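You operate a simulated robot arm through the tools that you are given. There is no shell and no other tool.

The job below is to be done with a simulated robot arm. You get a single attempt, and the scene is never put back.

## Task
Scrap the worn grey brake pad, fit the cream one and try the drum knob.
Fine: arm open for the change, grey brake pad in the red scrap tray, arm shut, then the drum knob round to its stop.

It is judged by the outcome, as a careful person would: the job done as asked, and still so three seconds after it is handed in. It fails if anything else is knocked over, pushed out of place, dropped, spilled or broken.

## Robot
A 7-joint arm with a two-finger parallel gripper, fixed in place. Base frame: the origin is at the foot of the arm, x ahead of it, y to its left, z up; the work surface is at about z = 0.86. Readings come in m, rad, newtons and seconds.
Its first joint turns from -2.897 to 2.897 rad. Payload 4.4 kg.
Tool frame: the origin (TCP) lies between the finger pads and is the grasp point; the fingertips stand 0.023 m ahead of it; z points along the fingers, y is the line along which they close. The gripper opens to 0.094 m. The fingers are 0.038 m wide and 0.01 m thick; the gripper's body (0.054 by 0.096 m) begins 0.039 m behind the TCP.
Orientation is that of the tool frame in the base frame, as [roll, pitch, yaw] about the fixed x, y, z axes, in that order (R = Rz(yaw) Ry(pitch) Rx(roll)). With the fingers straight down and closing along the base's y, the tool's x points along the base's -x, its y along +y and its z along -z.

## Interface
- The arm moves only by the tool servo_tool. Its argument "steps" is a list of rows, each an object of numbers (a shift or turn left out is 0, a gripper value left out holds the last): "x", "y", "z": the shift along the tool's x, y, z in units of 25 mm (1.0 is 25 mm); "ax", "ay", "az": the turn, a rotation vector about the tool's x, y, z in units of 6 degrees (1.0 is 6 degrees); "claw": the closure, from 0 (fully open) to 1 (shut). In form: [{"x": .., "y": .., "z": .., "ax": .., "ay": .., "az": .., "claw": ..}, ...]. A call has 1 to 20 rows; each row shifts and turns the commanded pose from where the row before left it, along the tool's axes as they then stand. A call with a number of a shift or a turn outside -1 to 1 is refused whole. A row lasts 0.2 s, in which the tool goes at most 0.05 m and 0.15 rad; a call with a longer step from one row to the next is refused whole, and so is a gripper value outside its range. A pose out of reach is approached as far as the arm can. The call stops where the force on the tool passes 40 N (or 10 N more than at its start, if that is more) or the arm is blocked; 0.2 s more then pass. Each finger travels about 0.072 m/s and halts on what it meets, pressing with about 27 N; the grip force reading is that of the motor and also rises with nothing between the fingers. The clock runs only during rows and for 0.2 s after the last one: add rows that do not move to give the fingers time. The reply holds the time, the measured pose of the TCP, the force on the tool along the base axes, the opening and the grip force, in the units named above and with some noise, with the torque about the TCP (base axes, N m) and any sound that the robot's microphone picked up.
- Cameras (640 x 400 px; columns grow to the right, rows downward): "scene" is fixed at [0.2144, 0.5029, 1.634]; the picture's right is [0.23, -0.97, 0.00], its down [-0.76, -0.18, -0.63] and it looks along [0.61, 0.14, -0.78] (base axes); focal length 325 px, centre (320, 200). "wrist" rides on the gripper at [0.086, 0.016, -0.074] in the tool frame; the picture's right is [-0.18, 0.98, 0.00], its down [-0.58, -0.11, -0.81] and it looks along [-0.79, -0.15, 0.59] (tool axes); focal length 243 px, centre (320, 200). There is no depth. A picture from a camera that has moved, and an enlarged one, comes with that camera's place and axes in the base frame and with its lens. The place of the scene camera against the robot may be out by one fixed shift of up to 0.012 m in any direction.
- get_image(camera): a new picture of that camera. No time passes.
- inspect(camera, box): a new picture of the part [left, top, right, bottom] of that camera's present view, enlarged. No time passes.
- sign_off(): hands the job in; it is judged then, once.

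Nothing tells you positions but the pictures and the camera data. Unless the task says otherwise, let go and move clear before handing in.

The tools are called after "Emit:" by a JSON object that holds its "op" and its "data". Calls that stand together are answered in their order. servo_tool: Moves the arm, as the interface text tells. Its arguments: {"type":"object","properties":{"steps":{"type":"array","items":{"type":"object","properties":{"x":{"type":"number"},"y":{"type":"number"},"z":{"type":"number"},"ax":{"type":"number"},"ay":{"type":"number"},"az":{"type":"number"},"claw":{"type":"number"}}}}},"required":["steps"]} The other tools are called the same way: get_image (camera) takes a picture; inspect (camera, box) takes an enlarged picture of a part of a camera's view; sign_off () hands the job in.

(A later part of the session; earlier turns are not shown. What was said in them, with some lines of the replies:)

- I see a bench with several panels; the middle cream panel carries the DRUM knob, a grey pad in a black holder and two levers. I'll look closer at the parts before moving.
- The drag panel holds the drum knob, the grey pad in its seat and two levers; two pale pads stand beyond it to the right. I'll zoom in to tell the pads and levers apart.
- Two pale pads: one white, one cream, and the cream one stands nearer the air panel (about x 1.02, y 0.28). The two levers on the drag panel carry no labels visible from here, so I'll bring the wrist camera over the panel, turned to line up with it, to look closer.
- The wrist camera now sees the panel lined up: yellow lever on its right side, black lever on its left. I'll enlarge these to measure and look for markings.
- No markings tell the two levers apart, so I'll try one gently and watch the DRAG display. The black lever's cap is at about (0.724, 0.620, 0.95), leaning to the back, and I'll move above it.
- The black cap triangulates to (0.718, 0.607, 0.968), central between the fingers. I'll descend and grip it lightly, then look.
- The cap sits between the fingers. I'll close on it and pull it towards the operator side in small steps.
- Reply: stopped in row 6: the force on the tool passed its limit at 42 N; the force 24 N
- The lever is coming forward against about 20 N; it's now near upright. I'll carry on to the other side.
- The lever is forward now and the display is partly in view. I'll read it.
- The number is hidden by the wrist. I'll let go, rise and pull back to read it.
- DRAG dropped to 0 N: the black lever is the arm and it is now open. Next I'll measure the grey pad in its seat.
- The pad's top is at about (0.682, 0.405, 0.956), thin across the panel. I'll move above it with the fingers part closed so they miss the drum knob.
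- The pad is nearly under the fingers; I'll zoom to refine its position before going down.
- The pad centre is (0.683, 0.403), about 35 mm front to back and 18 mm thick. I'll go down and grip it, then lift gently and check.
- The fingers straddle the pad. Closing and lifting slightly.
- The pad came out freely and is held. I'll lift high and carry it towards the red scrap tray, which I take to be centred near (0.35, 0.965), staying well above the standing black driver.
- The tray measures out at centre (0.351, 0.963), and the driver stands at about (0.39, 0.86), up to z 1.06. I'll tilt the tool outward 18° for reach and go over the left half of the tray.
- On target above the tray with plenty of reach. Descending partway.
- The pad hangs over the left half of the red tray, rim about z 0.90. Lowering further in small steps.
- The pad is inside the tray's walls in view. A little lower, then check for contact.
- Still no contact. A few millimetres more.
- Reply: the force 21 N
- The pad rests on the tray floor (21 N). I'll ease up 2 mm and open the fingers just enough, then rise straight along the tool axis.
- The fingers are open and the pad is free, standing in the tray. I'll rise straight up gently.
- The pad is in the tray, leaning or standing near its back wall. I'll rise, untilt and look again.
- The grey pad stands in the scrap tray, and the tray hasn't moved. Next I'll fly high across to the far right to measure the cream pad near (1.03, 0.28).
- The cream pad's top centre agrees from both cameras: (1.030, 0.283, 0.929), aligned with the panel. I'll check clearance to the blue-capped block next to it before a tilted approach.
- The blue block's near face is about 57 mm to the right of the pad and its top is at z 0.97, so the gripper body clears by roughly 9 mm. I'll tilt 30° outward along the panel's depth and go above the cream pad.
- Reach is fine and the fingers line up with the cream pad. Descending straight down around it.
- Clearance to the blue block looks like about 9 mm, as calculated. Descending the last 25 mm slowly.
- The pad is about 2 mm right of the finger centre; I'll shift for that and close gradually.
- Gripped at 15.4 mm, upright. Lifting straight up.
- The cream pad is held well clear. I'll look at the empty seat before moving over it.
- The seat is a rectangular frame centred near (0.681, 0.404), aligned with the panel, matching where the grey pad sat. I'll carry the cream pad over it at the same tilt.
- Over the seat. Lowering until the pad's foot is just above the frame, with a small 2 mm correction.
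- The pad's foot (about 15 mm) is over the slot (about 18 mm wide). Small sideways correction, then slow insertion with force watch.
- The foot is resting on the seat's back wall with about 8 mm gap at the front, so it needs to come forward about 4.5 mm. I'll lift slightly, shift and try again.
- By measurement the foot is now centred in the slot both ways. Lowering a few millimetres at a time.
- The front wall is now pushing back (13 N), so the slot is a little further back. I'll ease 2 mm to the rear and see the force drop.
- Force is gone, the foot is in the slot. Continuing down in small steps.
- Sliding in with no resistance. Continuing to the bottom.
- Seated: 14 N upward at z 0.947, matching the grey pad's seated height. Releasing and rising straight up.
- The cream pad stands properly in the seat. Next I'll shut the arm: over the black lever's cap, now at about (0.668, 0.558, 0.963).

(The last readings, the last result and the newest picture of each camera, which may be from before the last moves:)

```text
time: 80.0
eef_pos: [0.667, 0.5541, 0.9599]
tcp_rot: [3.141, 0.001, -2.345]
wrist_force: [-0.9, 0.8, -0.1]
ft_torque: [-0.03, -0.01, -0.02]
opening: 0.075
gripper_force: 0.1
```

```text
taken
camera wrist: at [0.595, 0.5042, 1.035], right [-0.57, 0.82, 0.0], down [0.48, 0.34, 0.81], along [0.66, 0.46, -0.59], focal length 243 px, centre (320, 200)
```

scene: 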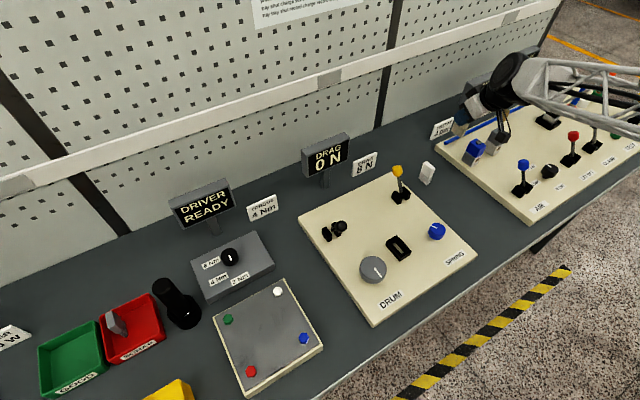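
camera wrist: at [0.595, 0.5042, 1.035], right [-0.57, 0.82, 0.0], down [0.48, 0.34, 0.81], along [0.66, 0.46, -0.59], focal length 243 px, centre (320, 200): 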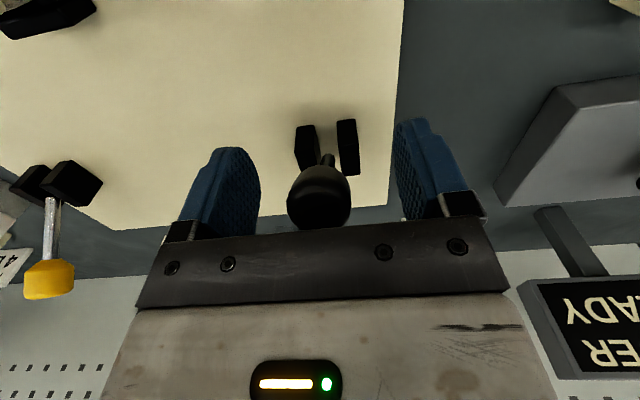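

The cap is between the fingers. Gripping and pushing it back to its shut end along its arc.

Emit:
{"op": "servo_tool", "data": {"steps": [{"claw": 0.6}, {"claw": 0.68}, {"claw": 1}, {"claw": 1}, {}]}}

Emit:
{"op": "servo_tool", "data": {"steps": [{"x": -0.35, "z": -0.08}, {"x": -0.35, "z": -0.06}, {"x": -0.35, "z": -0.04}, {"x": -0.35}, {"x": -0.35}, {"x": -0.35, "z": 0.04}, {"x": -0.35, "z": 0.06}, {"x": -0.3, "z": 0.08}, {}]}}

Emit:
{"op": "get_image", "data": {"camera": "wrist"}}

Emit:
{"op": "inspect", "data": {"camera": "scene", "box": [280, 120, 460, 300]}}

```text
time: 81.2
eef_pos: [0.6664, 0.5534, 0.9613]
tcp_rot: [-3.14, 0.001, -2.343]
wrist_force: [1.9, -2.2, -1.1]
ft_torque: [0.0, 0.0, -0.01]
opening: 0.027
gripper_force: 45.3
```

```text
time: 82.7
eef_pos: [0.704, 0.5912, 0.966]
tcp_rot: [-3.14, 0.002, -2.345]
wrist_force: [2.3, -6.7, 0.9]
ft_torque: [-0.18, 0.11, 0.12]
opening: 0.0269
gripper_force: 44.9
stopped in row 7: the force on the tool passed its limit at 42 N (the readings are from after the stop); the commanded pose is now the measured one
```

```text
taken
camera wrist: at [0.6319, 0.5414, 1.0413], right [-0.57, 0.82, 0.0], down [0.48, 0.34, 0.81], along [0.66, 0.46, -0.59], focal length 243 px, centre (320, 200)
```

wrist: 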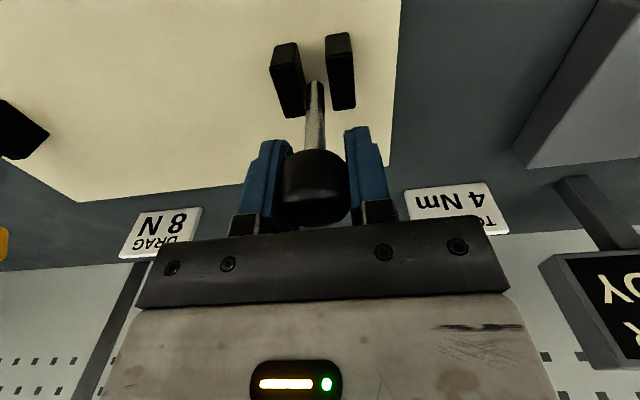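

```text
2.22 times, centred on (370, 210) of scene
camera zoom: at [0.2144, 0.5029, 1.634], right [0.23, -0.97, 0.0], down [-0.76, -0.18, -0.63], along [0.61, 0.14, -0.78], focal length 722 px, centre (209, 178)
```

zoom: 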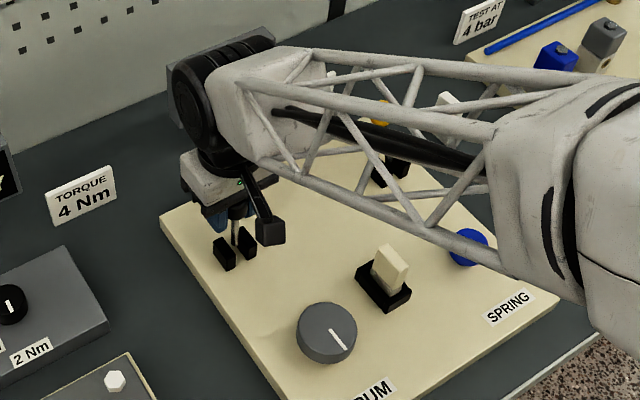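

The lever is past upright but the force limit tripped before the end; I'll continue in smaller steps.

Emit:
{"op": "servo_tool", "data": {"steps": [{"x": -0.2, "z": 0.02}, {"x": -0.2, "z": 0.03}, {"x": -0.2, "z": 0.04}, {}]}}

Emit:
{"op": "get_image", "data": {"camera": "wrist"}}

```text
time: 83.7
eef_pos: [0.7153, 0.6023, 0.9642]
tcp_rot: [-3.139, 0.001, -2.343]
wrist_force: [2.7, -23.9, 3.9]
ft_torque: [-0.65, 0.81, 0.24]
opening: 0.0274
gripper_force: 44.8
```

```text
taken
camera wrist: at [0.6418, 0.5515, 1.0387], right [-0.57, 0.82, 0.0], down [0.48, 0.34, 0.81], along [0.66, 0.46, -0.59], focal length 243 px, centre (320, 200)
```

wrist: 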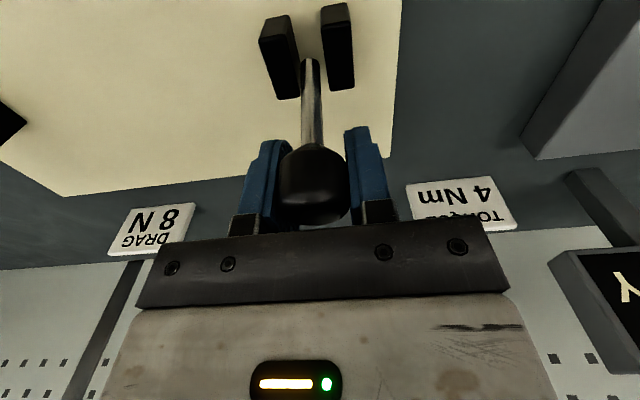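

Nearly at the original shut position. One more small push, then release and look at the display.

Emit:
{"op": "servo_tool", "data": {"steps": [{"x": -0.12, "y": -0.02, "z": 0.03}, {"x": -0.1, "z": 0.03}, {}]}}

Emit:
{"op": "servo_tool", "data": {"steps": [{"claw": 0.6}, {"claw": 0.2}, {}, {}, {"z": -0.8}, {"z": -0.8}, {"z": -0.8}, {"z": -0.8}, {"x": 0.9, "z": -0.3}, {"x": 0.9, "z": -0.3}, {"x": 0.9, "z": -0.3}, {"x": 0.9, "z": -0.3}, {"x": 0.9}, {"x": 0.9}, {"x": 0.9}, {}]}}

Emit:
{"op": "get_image", "data": {"camera": "wrist"}}

Emit:
{"op": "get_image", "data": {"camera": "scene"}}

Emit:
{"op": "inspect", "data": {"camera": "scene", "box": [280, 120, 460, 300]}}

```text
time: 84.5
eef_pos: [0.7186, 0.6051, 0.963]
tcp_rot: [-3.141, 0.0, -2.344]
wrist_force: [-7.3, -16.8, -7.5]
ft_torque: [-0.57, 0.63, 0.12]
opening: 0.027
gripper_force: 45.1
```

```text
time: 87.9
eef_pos: [0.6057, 0.4914, 1.0749]
tcp_rot: [-3.141, 0.0, -2.344]
wrist_force: [0.0, -0.4, 0.6]
ft_torque: [0.01, 0.0, -0.03]
opening: 0.0751
gripper_force: 0.1
```

```text
taken
camera wrist: at [0.5351, 0.4418, 1.1487], right [-0.57, 0.82, 0.0], down [0.48, 0.34, 0.81], along [0.66, 0.46, -0.59], focal length 243 px, centre (320, 200)
```

wrist: 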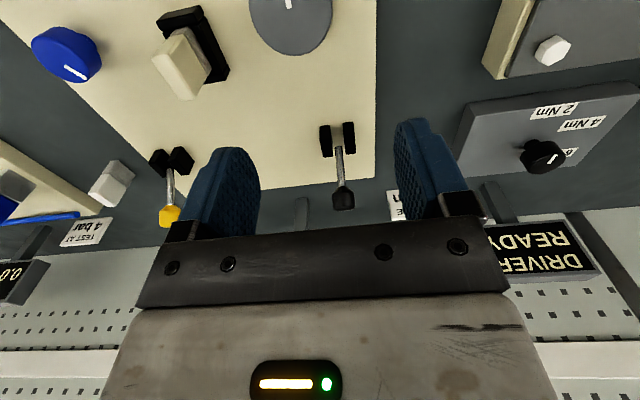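

```text
taken
```

scene: 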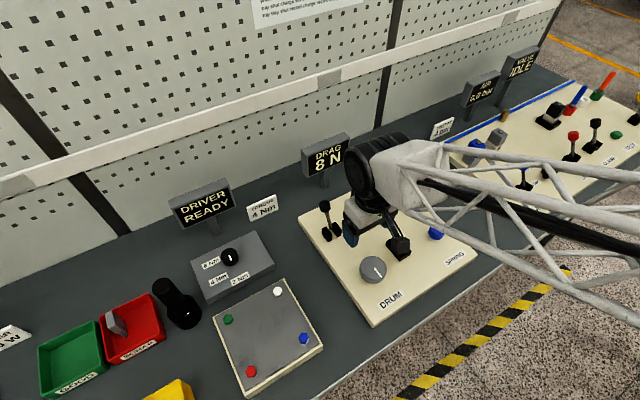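

```text
2.22 times, centred on (370, 210) of scene
camera zoom: at [0.2144, 0.5029, 1.634], right [0.23, -0.97, 0.0], down [-0.76, -0.18, -0.63], along [0.61, 0.14, -0.78], focal length 722 px, centre (209, 178)
```

zoom: 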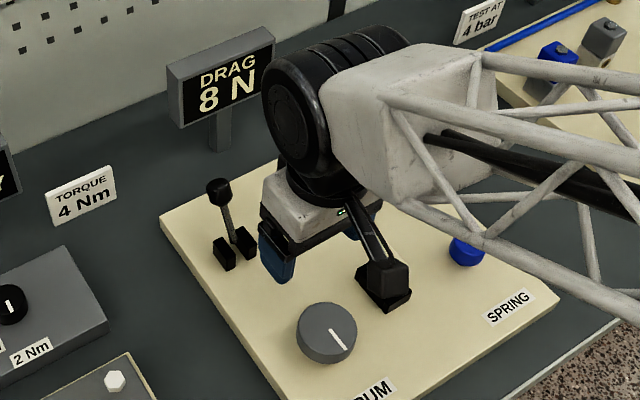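

DRAG reads 8 N again: the arm is shut on the cream pad and matches the placard. Next is the drum knob; I'll move above it with the gripper open and measure it.

Emit:
{"op": "servo_tool", "data": {"steps": [{"x": 0.67, "y": -0.27, "claw": 0}, {"x": 0.67, "y": -0.27}, {}, {}]}}

Emit:
{"op": "get_image", "data": {"camera": "wrist"}}

Emit:
{"op": "inspect", "data": {"camera": "wrist", "box": [220, 0, 380, 100]}}

Emit:
{"op": "inspect", "data": {"camera": "scene", "box": [330, 220, 430, 300]}}

```text
time: 88.9
eef_pos: [0.5945, 0.459, 1.0748]
tcp_rot: [-3.14, 0.004, -2.345]
wrist_force: [-0.7, -0.8, -0.1]
ft_torque: [-0.02, -0.01, 0.0]
opening: 0.0942
gripper_force: 0.0
```

```text
taken
camera wrist: at [0.5222, 0.4085, 1.1482], right [-0.57, 0.82, 0.0], down [0.48, 0.34, 0.81], along [0.66, 0.46, -0.59], focal length 243 px, centre (320, 200)
```

wrist: 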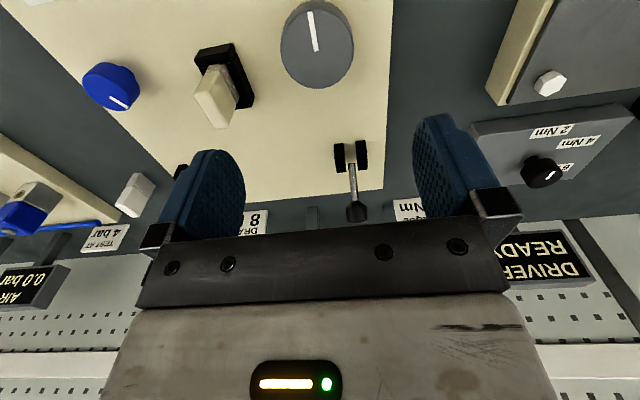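

```text
4.00 times, centred on (300, 50) of wrist
camera zoom: at [0.5222, 0.4085, 1.1482], right [-0.57, 0.82, 0.0], down [0.48, 0.34, 0.81], along [0.66, 0.46, -0.59], focal length 970 px, centre (400, 800)
```

zoom: 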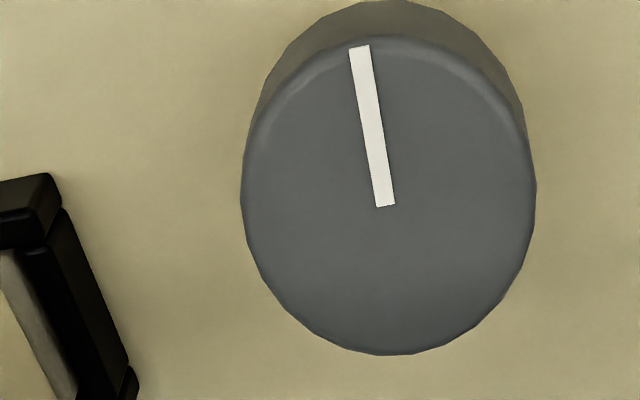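

```text
5.00 times, centred on (380, 260) of scene
camera zoom: at [0.2144, 0.5029, 1.634], right [0.23, -0.97, 0.0], down [-0.76, -0.18, -0.63], along [0.61, 0.14, -0.78], focal length 1625 px, centre (20, -100)
```

zoom: 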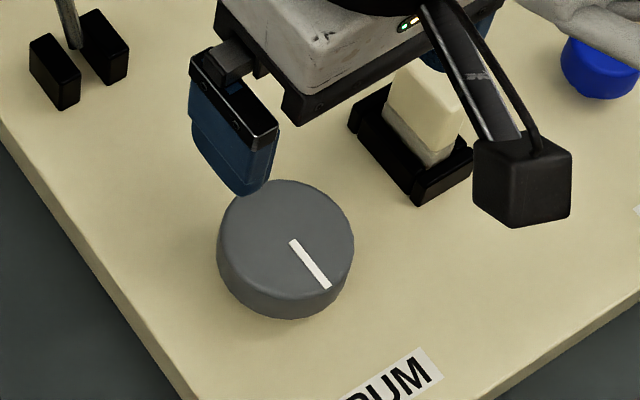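

The knob's top centre is (0.602, 0.461, 0.910), about 66 mm across, pointer to the front. I'll line up and descend with the fingers fully open around it.

Emit:
{"op": "servo_tool", "data": {"steps": [{"x": -0.268, "y": -0.16}, {"z": 0.9}, {"z": 0.9}, {"z": 0.9}, {"z": 0.9}, {"z": 0.6}, {}]}}

Emit:
{"op": "get_image", "data": {"camera": "wrist"}}

Emit:
{"op": "inspect", "data": {"camera": "scene", "box": [330, 200, 450, 300]}}

```text
time: 90.5
eef_pos: [0.6017, 0.4631, 0.969]
tcp_rot: [-3.141, 0.002, -2.344]
wrist_force: [-0.1, -0.4, 0.3]
ft_torque: [-0.01, -0.01, 0.02]
opening: 0.0941
gripper_force: 0.0
```

```text
taken
camera wrist: at [0.5292, 0.4125, 1.0426], right [-0.57, 0.82, 0.0], down [0.48, 0.34, 0.81], along [0.66, 0.46, -0.59], focal length 243 px, centre (320, 200)
```

wrist: 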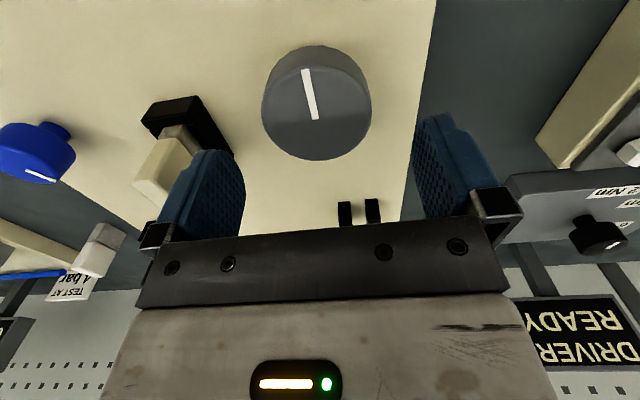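

```text
4.00 times, centred on (390, 250) of scene
camera zoom: at [0.2144, 0.5029, 1.634], right [0.23, -0.97, 0.0], down [-0.76, -0.18, -0.63], along [0.61, 0.14, -0.78], focal length 1300 px, centre (40, 0)
```

zoom: 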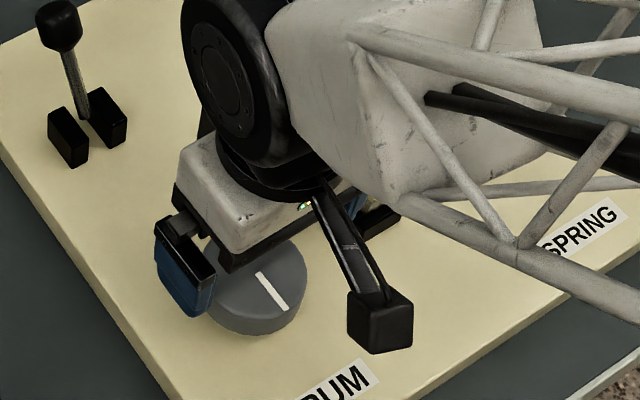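

Well centred. Final descent and grip.

Emit:
{"op": "servo_tool", "data": {"steps": [{"z": 0.68}, {"z": 0.68}, {"z": 0.64}, {}]}}

Emit:
{"op": "servo_tool", "data": {"steps": [{"claw": 0.2}, {"claw": 0.28}, {"claw": 1}, {"claw": 1}, {}]}}

Emit:
{"op": "get_image", "data": {"camera": "wrist"}}

```text
time: 91.5
eef_pos: [0.6026, 0.462, 0.9181]
tcp_rot: [-3.14, 0.001, -2.344]
wrist_force: [-0.1, -0.1, -1.2]
ft_torque: [-0.01, 0.0, -0.01]
opening: 0.094
gripper_force: 0.0
```

```text
time: 92.7
eef_pos: [0.6018, 0.46, 0.919]
tcp_rot: [-3.139, 0.002, -2.343]
wrist_force: [12.5, -12.0, -2.1]
ft_torque: [0.17, 0.1, 0.03]
opening: 0.064
gripper_force: 45.6
```

```text
taken
camera wrist: at [0.5306, 0.4117, 0.9933], right [-0.57, 0.82, 0.0], down [0.48, 0.34, 0.81], along [0.66, 0.46, -0.59], focal length 243 px, centre (320, 200)
```

wrist: 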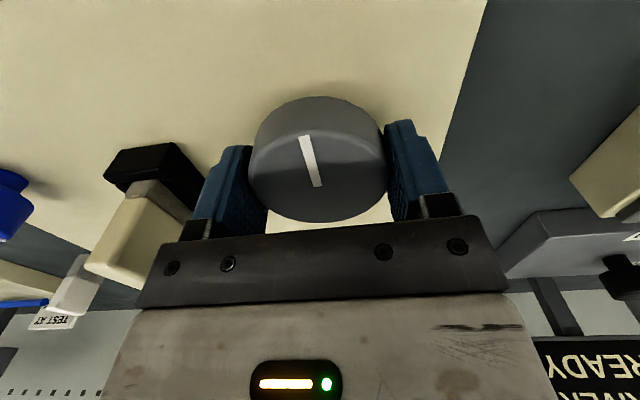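

Gripped, with a little side load; I'll relieve that and then try a small clockwise turn, watching the torque.

Emit:
{"op": "servo_tool", "data": {"steps": [{"y": -0.06}, {}]}}

Emit:
{"op": "servo_tool", "data": {"steps": [{"az": 0.5}, {"az": 0.5}, {}]}}

Emit:
{"op": "get_image", "data": {"camera": "wrist"}}

```text
time: 93.3
eef_pos: [0.6028, 0.4606, 0.9196]
tcp_rot: [-3.14, 0.002, -2.344]
wrist_force: [-14.4, 4.2, 16.3]
ft_torque: [-0.32, 1.45, -0.06]
opening: 0.0638
gripper_force: 45.2
```

```text
time: 94.1
eef_pos: [0.6035, 0.4616, 0.9195]
tcp_rot: [-3.139, 0.005, -2.449]
wrist_force: [-9.7, 22.1, 16.0]
ft_torque: [0.4, 0.74, -0.05]
opening: 0.0638
gripper_force: 44.8
```

```text
taken
camera wrist: at [0.5258, 0.4192, 0.9932], right [-0.49, 0.87, 0.0], down [0.51, 0.29, 0.81], along [0.71, 0.39, -0.59], focal length 243 px, centre (320, 200)
```

wrist: 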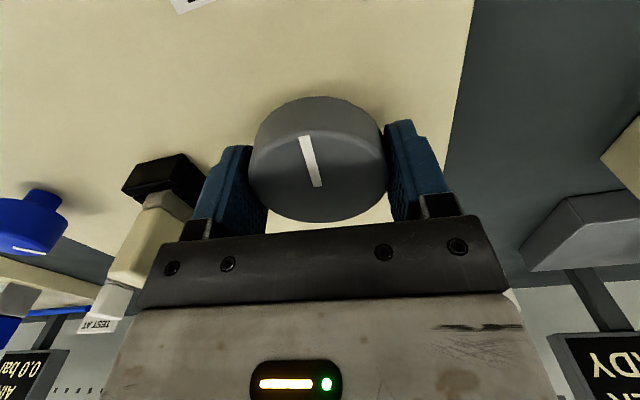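

The knob turns freely clockwise with the gripper. I'll trim the side load and keep turning clockwise.

Emit:
{"op": "servo_tool", "data": {"steps": [{"y": 0.04}, {"az": 0.5}, {"az": 0.5}, {"az": 0.5}, {"az": 0.5}, {}]}}

Emit:
{"op": "servo_tool", "data": {"steps": [{"az": 0.5}, {"az": 0.5}, {"az": 0.5}, {"az": 0.5}, {}]}}

Emit:
{"op": "get_image", "data": {"camera": "wrist"}}

```text
time: 95.2
eef_pos: [0.6041, 0.461, 0.9193]
tcp_rot: [-3.141, 0.003, -2.643]
wrist_force: [1.8, -9.2, 3.8]
ft_torque: [0.2, -0.07, 0.0]
opening: 0.0638
gripper_force: 45.1
stopped in row 5: the force on the tool passed its limit at 41 N (the readings are from after the stop); the commanded pose is now the measured one
```

```text
time: 96.4
eef_pos: [0.6031, 0.4597, 0.9191]
tcp_rot: [-3.14, 0.001, -2.855]
wrist_force: [3.1, -11.1, 4.3]
ft_torque: [-0.11, -0.14, 0.04]
opening: 0.0641
gripper_force: 45.4
stopped in row 5: the force on the tool passed its limit at 41 N (the readings are from after the stop); the commanded pose is now the measured one
```

```text
taken
camera wrist: at [0.5156, 0.4524, 0.993], right [-0.1, 0.99, 0.0], down [0.59, 0.06, 0.81], along [0.8, 0.08, -0.59], focal length 243 px, centre (320, 200)
```

wrist: 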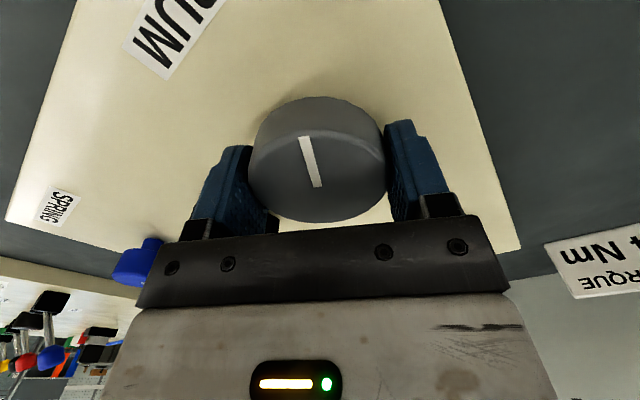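

The knob follows, 29° so far, no stop yet. Continuing clockwise.

Emit:
{"op": "servo_tool", "data": {"steps": [{"az": 0.5}, {"az": 0.5}, {"az": 0.5}, {"az": 0.5}]}}

Emit:
{"op": "servo_tool", "data": {"steps": [{"az": 0.5}, {"az": 0.5}, {"az": 0.5}, {"az": 0.5}]}}

Emit:
{"op": "servo_tool", "data": {"steps": [{"az": 0.5}, {"az": 0.5}, {"az": 0.5}, {"az": 0.5}]}}

Emit:
{"op": "get_image", "data": {"camera": "wrist"}}

Emit:
{"op": "get_image", "data": {"camera": "scene"}}

```text
time: 97.4
eef_pos: [0.6041, 0.4605, 0.9187]
tcp_rot: [3.14, 0.003, -3.065]
wrist_force: [10.1, -25.2, 10.3]
ft_torque: [-0.56, 0.78, 0.02]
opening: 0.0637
gripper_force: 45.1
```

```text
time: 98.1
eef_pos: [0.6035, 0.4602, 0.9199]
tcp_rot: [3.141, 0.002, 3.082]
wrist_force: [5.1, -10.1, 2.0]
ft_torque: [0.0, -0.23, 0.02]
opening: 0.0637
gripper_force: 44.4
stopped in row 3: the force on the tool passed its limit at 42 N (the readings are from after the stop); the commanded pose is now the measured one
```

```text
time: 99.1
eef_pos: [0.6031, 0.4587, 0.92]
tcp_rot: [-3.141, 0.003, 2.872]
wrist_force: [3.1, -32.8, 21.4]
ft_torque: [-0.29, 0.65, 0.07]
opening: 0.0638
gripper_force: 45.0
```

```text
taken
camera wrist: at [0.5241, 0.4989, 0.9929], right [0.44, 0.9, 0.0], down [0.53, -0.26, 0.81], along [0.73, -0.36, -0.59], focal length 243 px, centre (320, 200)
```

wrist: 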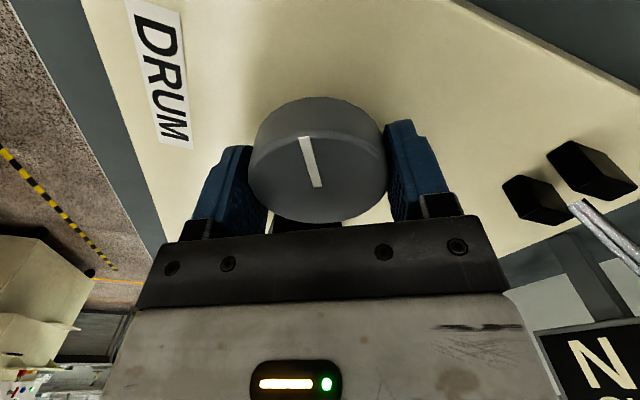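

```text
taken
```

scene: 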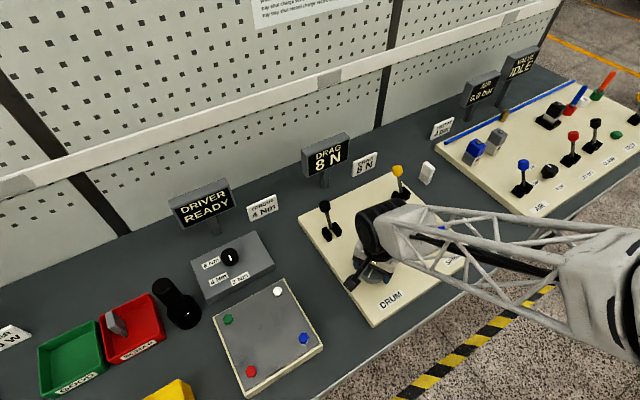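

61° turned and no stop yet, but side load is building. I'll release, recentre on the knob axis and re-grip, then continue.

Emit:
{"op": "servo_tool", "data": {"steps": [{"claw": 0.15}, {"claw": 0.15}, {}, {}]}}

Emit:
{"op": "get_image", "data": {"camera": "wrist"}}

```text
time: 100.1
eef_pos: [0.6032, 0.4592, 0.9177]
tcp_rot: [-3.14, 0.002, 2.874]
wrist_force: [-0.2, 0.3, -0.2]
ft_torque: [-0.01, 0.02, 0.0]
opening: 0.0799
gripper_force: 0.0
```

```text
taken
camera wrist: at [0.5238, 0.4993, 0.9922], right [0.44, 0.9, 0.0], down [0.53, -0.26, 0.81], along [0.73, -0.35, -0.59], focal length 243 px, centre (320, 200)
```

wrist: 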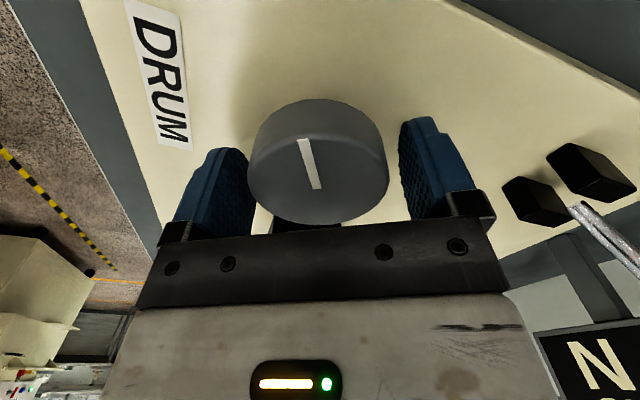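

Emit:
{"op": "servo_tool", "data": {"steps": [{"y": -0.04}, {"claw": 0.28}, {"claw": 0.31}, {"claw": 1}, {"claw": 1}, {}]}}

Emit:
{"op": "servo_tool", "data": {"steps": [{"az": 0.5}, {"az": 0.5}, {"az": 0.5}, {"az": 0.5}]}}

Emit:
{"op": "servo_tool", "data": {"steps": [{"az": 0.5}, {"az": 0.5}, {"az": 0.5}, {"az": 0.5}]}}

Emit:
{"op": "get_image", "data": {"camera": "wrist"}}

```text
time: 101.5
eef_pos: [0.6035, 0.458, 0.9182]
tcp_rot: [-3.141, 0.004, 2.873]
wrist_force: [9.7, 33.0, -11.6]
ft_torque: [0.8, -0.6, -0.09]
opening: 0.0636
gripper_force: 44.8
```

```text
time: 102.4
eef_pos: [0.6025, 0.4593, 0.9179]
tcp_rot: [3.141, 0.003, 2.707]
wrist_force: [10.4, 9.4, -8.8]
ft_torque: [0.17, -0.52, -0.03]
opening: 0.0637
gripper_force: 45.1
stopped in row 4: the force on the tool passed its limit at 46 N (the readings are from after the stop); the commanded pose is now the measured one
```

```text
time: 103.4
eef_pos: [0.6018, 0.4574, 0.9184]
tcp_rot: [3.141, 0.003, 2.496]
wrist_force: [6.9, -1.7, -2.8]
ft_torque: [-0.83, -0.16, 0.0]
opening: 0.0636
gripper_force: 44.9
```

```text
taken
camera wrist: at [0.5433, 0.5245, 0.9928], right [0.74, 0.67, 0.0], down [0.4, -0.44, 0.81], along [0.55, -0.6, -0.59], focal length 243 px, centre (320, 200)
```

wrist: 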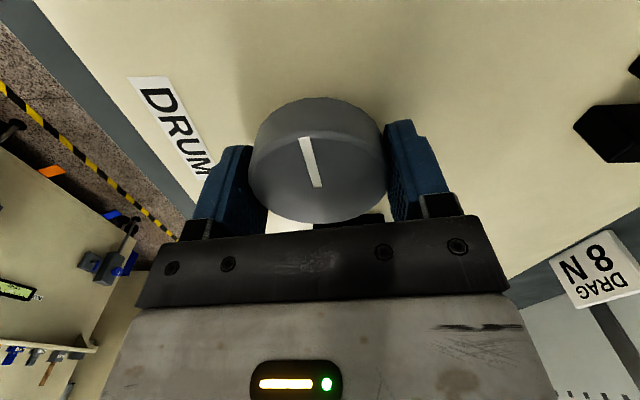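

83° clockwise now with almost no resistance. Continuing.

Emit:
{"op": "servo_tool", "data": {"steps": [{"az": 0.5}, {"az": 0.5}, {"az": 0.5}, {"az": 0.5}]}}

Emit:
{"op": "servo_tool", "data": {"steps": [{"az": 0.5}, {"az": 0.5}, {"az": 0.5}, {"az": 0.5}]}}

Emit:
{"op": "get_image", "data": {"camera": "wrist"}}

Emit:
{"op": "inspect", "data": {"camera": "scene", "box": [290, 120, 470, 310]}}

```text
time: 104.4
eef_pos: [0.6033, 0.4579, 0.919]
tcp_rot: [-3.141, 0.002, 2.285]
wrist_force: [-14.4, -16.9, -1.4]
ft_torque: [0.72, -0.76, 0.04]
opening: 0.0638
gripper_force: 45.0
```

```text
time: 105.1
eef_pos: [0.6025, 0.458, 0.9199]
tcp_rot: [3.141, 0.003, 2.166]
wrist_force: [-7.1, -7.0, 6.2]
ft_torque: [0.6, -0.18, 0.04]
opening: 0.0638
gripper_force: 45.3
stopped in row 3: the force on the tool passed its limit at 42 N (the readings are from after the stop); the commanded pose is now the measured one
```

```text
taken
camera wrist: at [0.5674, 0.5399, 0.9928], right [0.92, 0.4, 0.0], down [0.23, -0.54, 0.81], along [0.32, -0.74, -0.59], focal length 243 px, centre (320, 200)
```

wrist: 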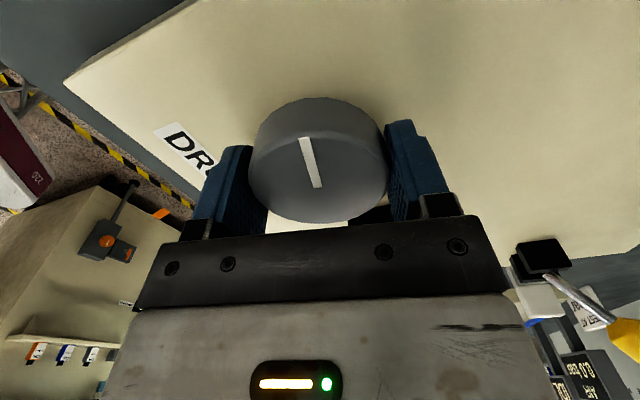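

```text
2.11 times, centred on (380, 215) of scene
camera zoom: at [0.2144, 0.5029, 1.634], right [0.23, -0.97, 0.0], down [-0.76, -0.18, -0.63], along [0.61, 0.14, -0.78], focal length 684 px, centre (194, 168)
```

zoom: 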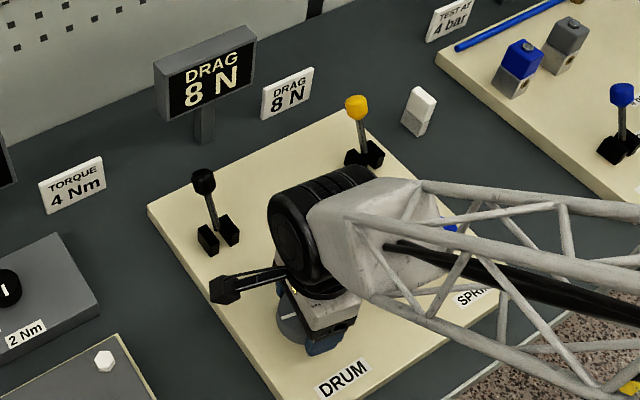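

101° clockwise and still no stop. I'll let go, unwind the wrist by the same amount around the knob without touching it, and re-grip.

Emit:
{"op": "servo_tool", "data": {"steps": [{"claw": 0.1}, {"claw": 0.1}, {}, {}]}}

Emit:
{"op": "get_image", "data": {"camera": "wrist"}}

Emit:
{"op": "servo_tool", "data": {"steps": [{"az": -1}, {"az": -1}, {"az": -1}, {"az": -1}, {"az": -1}, {"az": -1}, {"az": -1}, {"az": -1}, {"az": -1}, {"az": -1}, {"az": -1}, {"az": -1}, {"az": -1}, {"az": -1}, {"az": -1}, {"az": -1}, {"az": -1}, {}]}}

Emit:
{"op": "get_image", "data": {"camera": "wrist"}}

```text
time: 106.1
eef_pos: [0.6022, 0.4579, 0.9182]
tcp_rot: [-3.141, 0.001, 2.165]
wrist_force: [0.0, 0.4, 0.7]
ft_torque: [0.02, 0.01, 0.02]
opening: 0.0845
gripper_force: 0.1
```

```text
taken
camera wrist: at [0.5676, 0.5401, 0.9925], right [0.92, 0.4, 0.0], down [0.23, -0.54, 0.81], along [0.32, -0.74, -0.59], focal length 243 px, centre (320, 200)
```

wrist: 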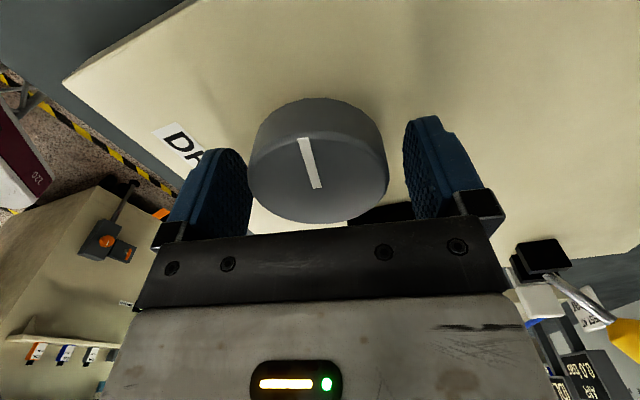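

```text
time: 109.9
eef_pos: [0.6028, 0.4581, 0.9191]
tcp_rot: [-3.139, -0.003, -2.338]
wrist_force: [0.4, 0.8, 0.0]
ft_torque: [0.0, 0.03, 0.0]
opening: 0.0847
gripper_force: 0.0
```

```text
taken
camera wrist: at [0.5311, 0.4083, 0.9934], right [-0.58, 0.81, 0.0], down [0.48, 0.35, 0.81], along [0.66, 0.47, -0.59], focal length 243 px, centre (320, 200)
```

wrist: 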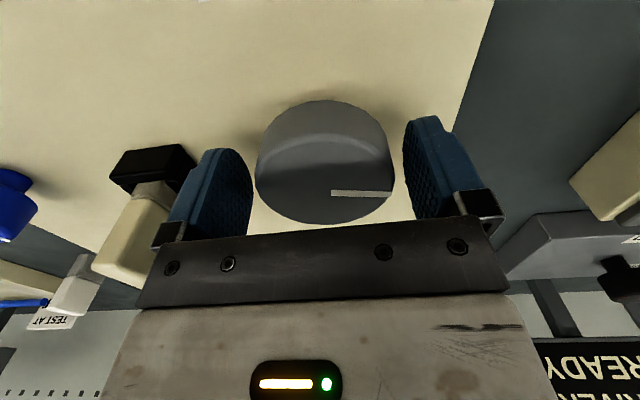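

The pointer now points to the left; about 100° done. Recentring 2.5 mm, re-gripping and continuing clockwise.

Emit:
{"op": "servo_tool", "data": {"steps": [{"y": 0.1}, {"claw": 0.28}, {"claw": 0.31}, {"claw": 1}, {"claw": 1}, {}]}}

Emit:
{"op": "servo_tool", "data": {"steps": [{"az": 0.5}, {"az": 0.5}, {"az": 0.5}, {"az": 0.5}]}}

Emit:
{"op": "servo_tool", "data": {"steps": [{"az": 0.5}, {"az": 0.5}, {"az": 0.5}, {"az": 0.5}]}}

Emit:
{"op": "get_image", "data": {"camera": "wrist"}}

```text
time: 111.3
eef_pos: [0.6006, 0.4606, 0.9187]
tcp_rot: [-3.14, 0.0, -2.341]
wrist_force: [24.1, -23.8, -1.4]
ft_torque: [-0.06, -0.09, 0.04]
opening: 0.0642
gripper_force: 45.3
```

```text
time: 111.8
eef_pos: [0.6007, 0.46, 0.9174]
tcp_rot: [-3.139, 0.0, -2.391]
wrist_force: [11.4, -7.1, -2.9]
ft_torque: [-0.08, -0.24, -0.01]
opening: 0.0639
gripper_force: 45.2
stopped in row 2: the force on the tool passed its limit at 45 N (the readings are from after the stop); the commanded pose is now the measured one
```

```text
time: 112.9
eef_pos: [0.6011, 0.4595, 0.919]
tcp_rot: [-3.137, 0.001, -2.602]
wrist_force: [11.1, -7.1, -2.4]
ft_torque: [-0.07, -0.19, -0.04]
opening: 0.0638
gripper_force: 44.5
stopped in row 4: the force on the tool passed its limit at 41 N (the readings are from after the stop); the commanded pose is now the measured one
```

```text
taken
camera wrist: at [0.5186, 0.4303, 0.9925], right [-0.35, 0.94, 0.0], down [0.55, 0.21, 0.81], along [0.76, 0.28, -0.59], focal length 243 px, centre (320, 200)
```

wrist: 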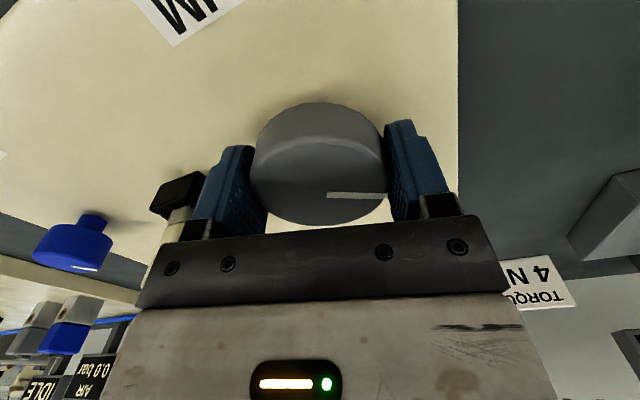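

Still following, with some side load; I'll trim it and keep turning.

Emit:
{"op": "servo_tool", "data": {"steps": [{"y": -0.03}, {"az": 0.5}, {"az": 0.5}, {"az": 0.5}, {"az": 0.5}]}}

Emit:
{"op": "servo_tool", "data": {"steps": [{"az": 0.5}, {"az": 0.5}, {"az": 0.5}, {"az": 0.5}]}}

Emit:
{"op": "get_image", "data": {"camera": "wrist"}}

```text
time: 114.2
eef_pos: [0.6008, 0.4584, 0.9182]
tcp_rot: [-3.139, -0.001, -2.808]
wrist_force: [2.2, 9.0, -4.7]
ft_torque: [0.93, -0.08, 0.05]
opening: 0.0639
gripper_force: 44.9
stopped in row 5: the force on the tool passed its limit at 41 N (the readings are from after the stop); the commanded pose is now the measured one
```

```text
time: 115.2
eef_pos: [0.6022, 0.4582, 0.9181]
tcp_rot: [-3.138, 0.001, -3.021]
wrist_force: [13.7, 21.9, -16.2]
ft_torque: [0.75, -0.13, -0.04]
opening: 0.0637
gripper_force: 45.4
```

```text
taken
camera wrist: at [0.5134, 0.4663, 0.9925], right [0.06, 1.0, 0.0], down [0.59, -0.03, 0.81], along [0.81, -0.05, -0.59], focal length 243 px, centre (320, 200)
```

wrist: 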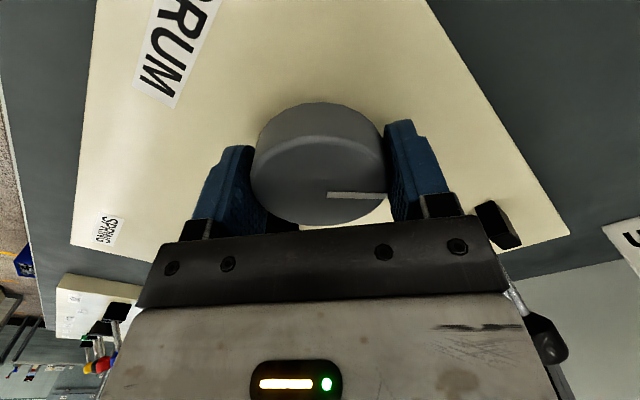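

About 139° clockwise; still turning with the gripper. Continuing.

Emit:
{"op": "servo_tool", "data": {"steps": [{"y": 0.02}, {"az": 0.5}, {"az": 0.5}, {"az": 0.5}, {"az": 0.5}]}}

Emit:
{"op": "get_image", "data": {"camera": "wrist"}}

Emit:
{"op": "servo_tool", "data": {"steps": [{"az": 0.5}, {"az": 0.5}, {"az": 0.5}, {"az": 0.5}]}}

Emit:
{"op": "get_image", "data": {"camera": "wrist"}}

```text
time: 116.4
eef_pos: [0.5999, 0.4597, 0.9187]
tcp_rot: [-3.14, 0.0, 3.053]
wrist_force: [1.5, -2.0, -5.9]
ft_torque: [0.1, 1.14, 0.0]
opening: 0.064
gripper_force: 44.5
```

```text
taken
camera wrist: at [0.5159, 0.4846, 0.9928], right [0.27, 0.96, 0.0], down [0.57, -0.16, 0.81], along [0.78, -0.22, -0.59], focal length 243 px, centre (320, 200)
```

wrist: 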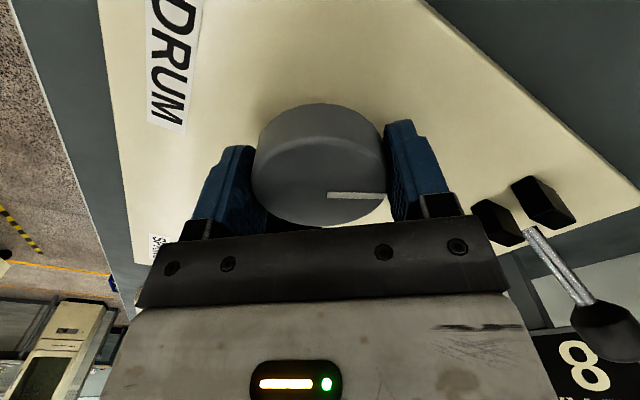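

```text
time: 117.4
eef_pos: [0.6003, 0.459, 0.9186]
tcp_rot: [-3.138, 0.002, 2.846]
wrist_force: [-15.2, -6.7, -7.1]
ft_torque: [0.16, 0.97, 0.0]
opening: 0.0639
gripper_force: 45.1
```

```text
taken
camera wrist: at [0.5227, 0.5018, 0.9927], right [0.46, 0.89, 0.0], down [0.52, -0.27, 0.81], along [0.71, -0.38, -0.59], focal length 243 px, centre (320, 200)
```

wrist: 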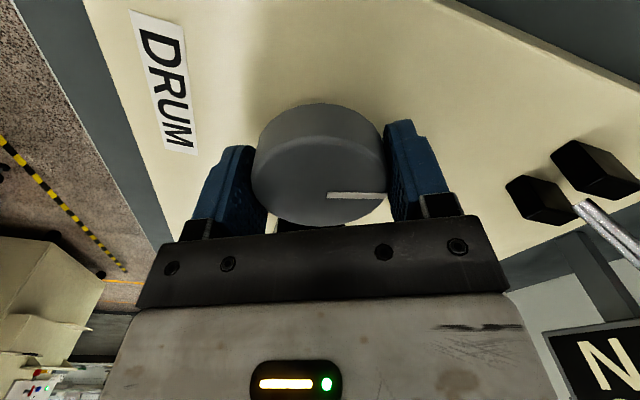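

About 163°. Still turning freely; continuing.

Emit:
{"op": "servo_tool", "data": {"steps": [{"az": 0.5}, {"az": 0.5}, {"az": 0.5}, {"az": 0.5}]}}

Emit:
{"op": "get_image", "data": {"camera": "wrist"}}

Emit:
{"op": "servo_tool", "data": {"steps": [{"az": 0.5}, {"az": 0.5}, {"az": 0.5}, {"az": 0.5}]}}

Emit:
{"op": "get_image", "data": {"camera": "wrist"}}

```text
time: 118.4
eef_pos: [0.6011, 0.4585, 0.919]
tcp_rot: [-3.14, 0.002, 2.635]
wrist_force: [-33.4, -6.9, 1.3]
ft_torque: [0.93, 0.5, -0.09]
opening: 0.0638
gripper_force: 44.9
```

```text
taken
camera wrist: at [0.5331, 0.5171, 0.9927], right [0.64, 0.77, 0.0], down [0.46, -0.37, 0.81], along [0.62, -0.52, -0.59], focal length 243 px, centre (320, 200)
```

wrist: 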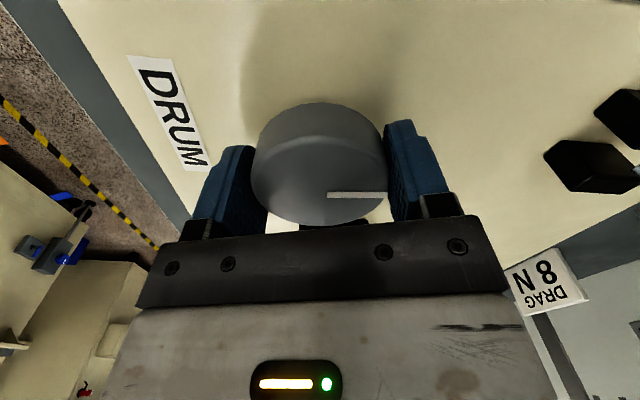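

```text
time: 119.4
eef_pos: [0.5994, 0.4591, 0.9198]
tcp_rot: [-3.139, 0.002, 2.427]
wrist_force: [-2.5, -21.6, -4.5]
ft_torque: [0.91, -1.08, -0.02]
opening: 0.0638
gripper_force: 44.5
```

```text
taken
camera wrist: at [0.5468, 0.5296, 0.9927], right [0.78, 0.62, 0.0], down [0.37, -0.46, 0.81], along [0.5, -0.63, -0.59], focal length 243 px, centre (320, 200)
```

wrist: 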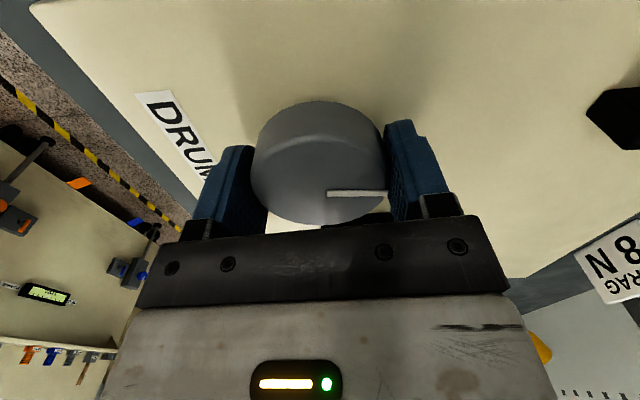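

About 187°. A bit more, then another unwind.

Emit:
{"op": "servo_tool", "data": {"steps": [{"az": 0.5}, {"az": 0.5}, {"az": 0.5}, {"az": 0.5}, {"az": 0.5}]}}

Emit:
{"op": "get_image", "data": {"camera": "wrist"}}

```text
time: 120.6
eef_pos: [0.6007, 0.4591, 0.9178]
tcp_rot: [-3.141, 0.002, 2.165]
wrist_force: [-4.3, -28.8, 4.6]
ft_torque: [0.27, -0.33, 0.55]
opening: 0.0637
gripper_force: 45.3
```

```text
taken
camera wrist: at [0.5662, 0.5415, 0.9927], right [0.92, 0.4, 0.0], down [0.23, -0.54, 0.81], along [0.32, -0.74, -0.59], focal length 243 px, centre (320, 200)
```

wrist: 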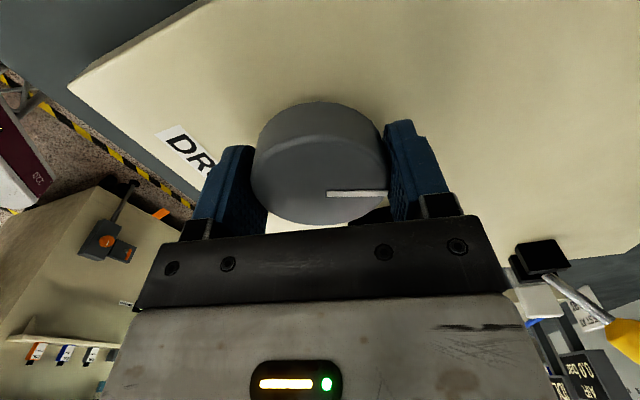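

A resisting twist of 0.55 N m has appeared, perhaps the stop. I'll turn a few degrees more to confirm.

Emit:
{"op": "servo_tool", "data": {"steps": [{"az": 0.3}, {"az": 0.3}, {}]}}

Emit:
{"op": "inspect", "data": {"camera": "wrist", "box": [220, 80, 420, 240]}}

```text
time: 121.4
eef_pos: [0.5996, 0.4595, 0.9192]
tcp_rot: [3.14, 0.004, 2.103]
wrist_force: [-3.3, 2.2, 0.9]
ft_torque: [-0.34, 0.35, 0.63]
opening: 0.0633
gripper_force: 45.2
```

```text
2.50 times, centred on (320, 160) of wrist
camera zoom: at [0.5711, 0.5438, 0.9927], right [0.94, 0.34, 0.0], down [0.2, -0.55, 0.81], along [0.27, -0.76, -0.59], focal length 606 px, centre (320, 300)
```

zoom: 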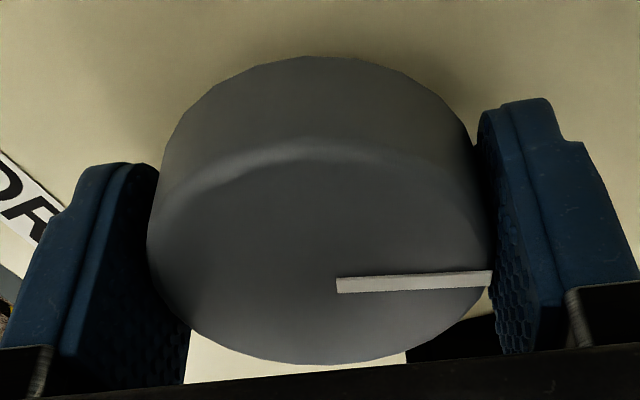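

The pointer has begun to rotate relative to the fingers: the fingers slip while the knob stays. One more small turn to confirm the stop.

Emit:
{"op": "servo_tool", "data": {"steps": [{"az": 0.3}, {"az": 0.3}, {}]}}

Emit:
{"op": "inspect", "data": {"camera": "wrist", "box": [220, 80, 420, 240]}}

Emit:
{"op": "get_image", "data": {"camera": "scene"}}

```text
time: 122.2
eef_pos: [0.6008, 0.4595, 0.9183]
tcp_rot: [3.14, 0.003, 2.038]
wrist_force: [-3.0, -3.4, 1.6]
ft_torque: [-0.09, 0.06, 0.49]
opening: 0.0627
gripper_force: 44.9
```

```text
2.50 times, centred on (320, 160) of wrist
camera zoom: at [0.5766, 0.5451, 0.9925], right [0.96, 0.28, 0.0], down [0.16, -0.57, 0.81], along [0.23, -0.78, -0.59], focal length 606 px, centre (320, 300)
```

zoom: 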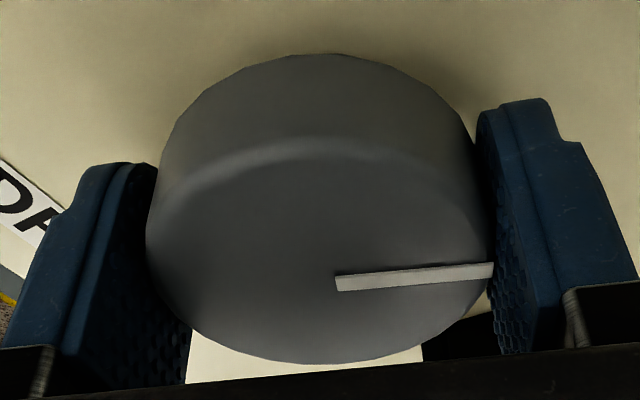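

```text
taken
```

scene: 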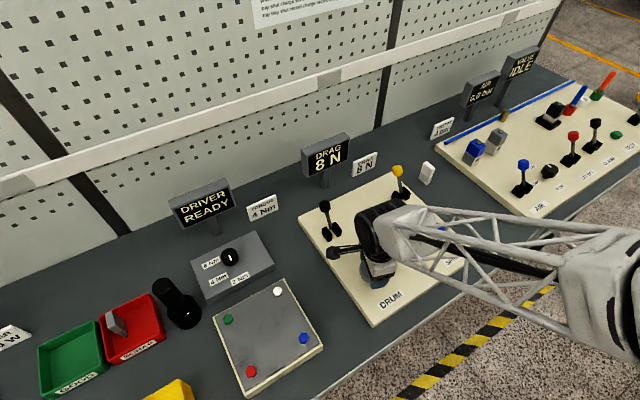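

Confirmed: the knob is at its stop after about 200° clockwise. I'll open the fingers, rise clear and check everything.

Emit:
{"op": "servo_tool", "data": {"steps": [{"claw": 0.1}, {"claw": 0.1}, {}, {}, {"z": -0.4}, {"z": -0.8}, {"z": -0.8}, {"z": -0.8}, {"z": -0.8}, {"z": -0.8}, {"z": -0.8}, {}]}}

Emit:
{"op": "get_image", "data": {"camera": "wrist"}}

Emit:
{"op": "get_image", "data": {"camera": "scene"}}

```text
time: 124.8
eef_pos: [0.5976, 0.4602, 1.0471]
tcp_rot: [-3.141, 0.002, 2.04]
wrist_force: [0.2, 1.2, 0.8]
ft_torque: [-0.03, 0.01, 0.0]
opening: 0.0845
gripper_force: 0.0
```

```text
taken
camera wrist: at [0.5736, 0.5464, 1.1213], right [0.96, 0.28, 0.0], down [0.16, -0.57, 0.81], along [0.23, -0.78, -0.59], focal length 243 px, centre (320, 200)
```

wrist: 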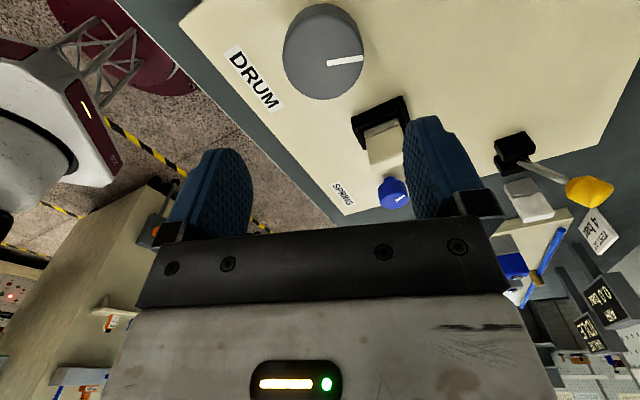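

```text
taken
```

scene: 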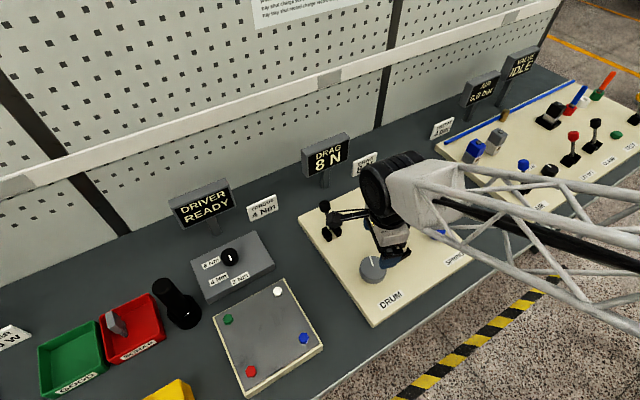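

Emit:
{"op": "servo_tool", "data": {"steps": [{"z": -0.9}, {"z": -0.9}, {"z": -0.9}, {"z": -0.9}, {"z": -0.9}, {"y": -0.9}, {"y": -0.9}, {"y": -0.9}, {"y": -0.9}, {"y": -0.9}, {"y": -0.9}, {"y": -0.9}, {"y": -0.9}, {}]}}

Emit:
{"op": "get_image", "data": {"camera": "scene"}}

Emit:
{"op": "inspect", "data": {"camera": "scene", "box": [290, 120, 480, 310]}}

Emit:
{"op": "inspect", "data": {"camera": "scene", "box": [0, 260, 220, 400]}}

```text
time: 127.8
eef_pos: [0.4409, 0.3801, 1.1621]
tcp_rot: [3.141, 0.005, 2.039]
wrist_force: [0.3, -0.5, 0.3]
ft_torque: [0.01, 0.0, 0.02]
opening: 0.0847
gripper_force: 0.1
```

```text
taken
```

scene: 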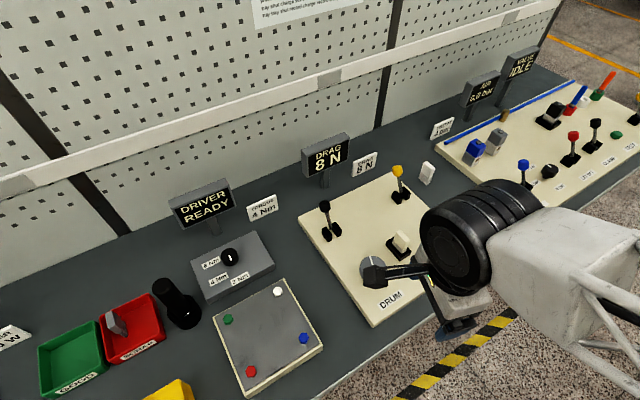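

```text
2.11 times, centred on (385, 215) of scene
camera zoom: at [0.2144, 0.5029, 1.634], right [0.23, -0.97, 0.0], down [-0.76, -0.18, -0.63], along [0.61, 0.14, -0.78], focal length 684 px, centre (183, 168)
```

zoom: 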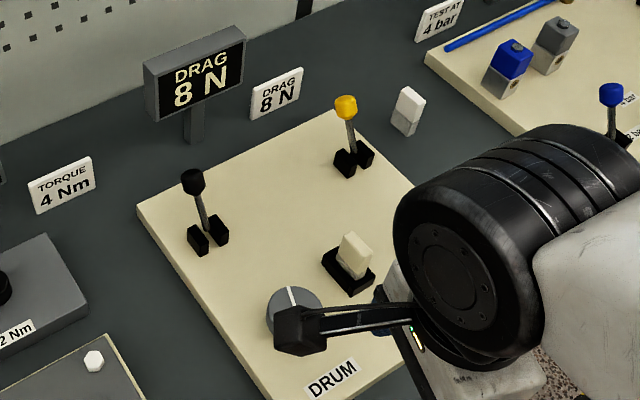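

```text
2.86 times, centred on (110, 330) of scene
camera zoom: at [0.2144, 0.5029, 1.634], right [0.23, -0.97, 0.0], down [-0.76, -0.18, -0.63], along [0.61, 0.14, -0.78], focal length 929 px, centre (920, -171)
```

zoom: 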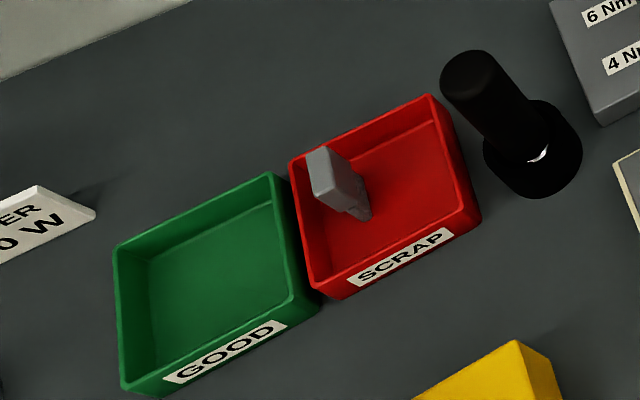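

Everything checks out from here. The grey pad stands in the red scrap tray, the cream pad is in its seat, and the arm lever is shut with DRAG at 8 N. The drum knob is still at its clockwise stop and the gripper is clear, so I'm handing in.

Emit:
{"op": "sign_off", "data": {}}

```text
The job is handed in.
```

The brake pad change is done and handed in. The grey pad is in the red scrap tray, the cream one is fitted, the arm is shut and the drum knob is at its stop.

- **Arm:** Neither lever on the drag panel is labelled. I tried the black one and DRAG dropped from 8 N to 0 N, so I took it as the arm lever. I never touched the yellow lever. With the arm shut again, DRAG reads 8 N, matching the 8 N card beside it.
- **Grey pad:** It stands upright in the tray, and the tray did not move.
- **Cream pad:** It touched the front and back edges of the seat on the way in, so I eased it over. It then went down freely to the same depth as the grey pad and stands upright.
- **Drum knob:** You didn't give a direction, so I turned it clockwise. It ran freely for about 200°, then stopped firmly. I confirmed this by turning a little more, and the fingers slipped while the knob stayed put. It has not moved back since I let go.

The last pictures show nothing else knocked over or out of place, and the gripper is clear of the bench.
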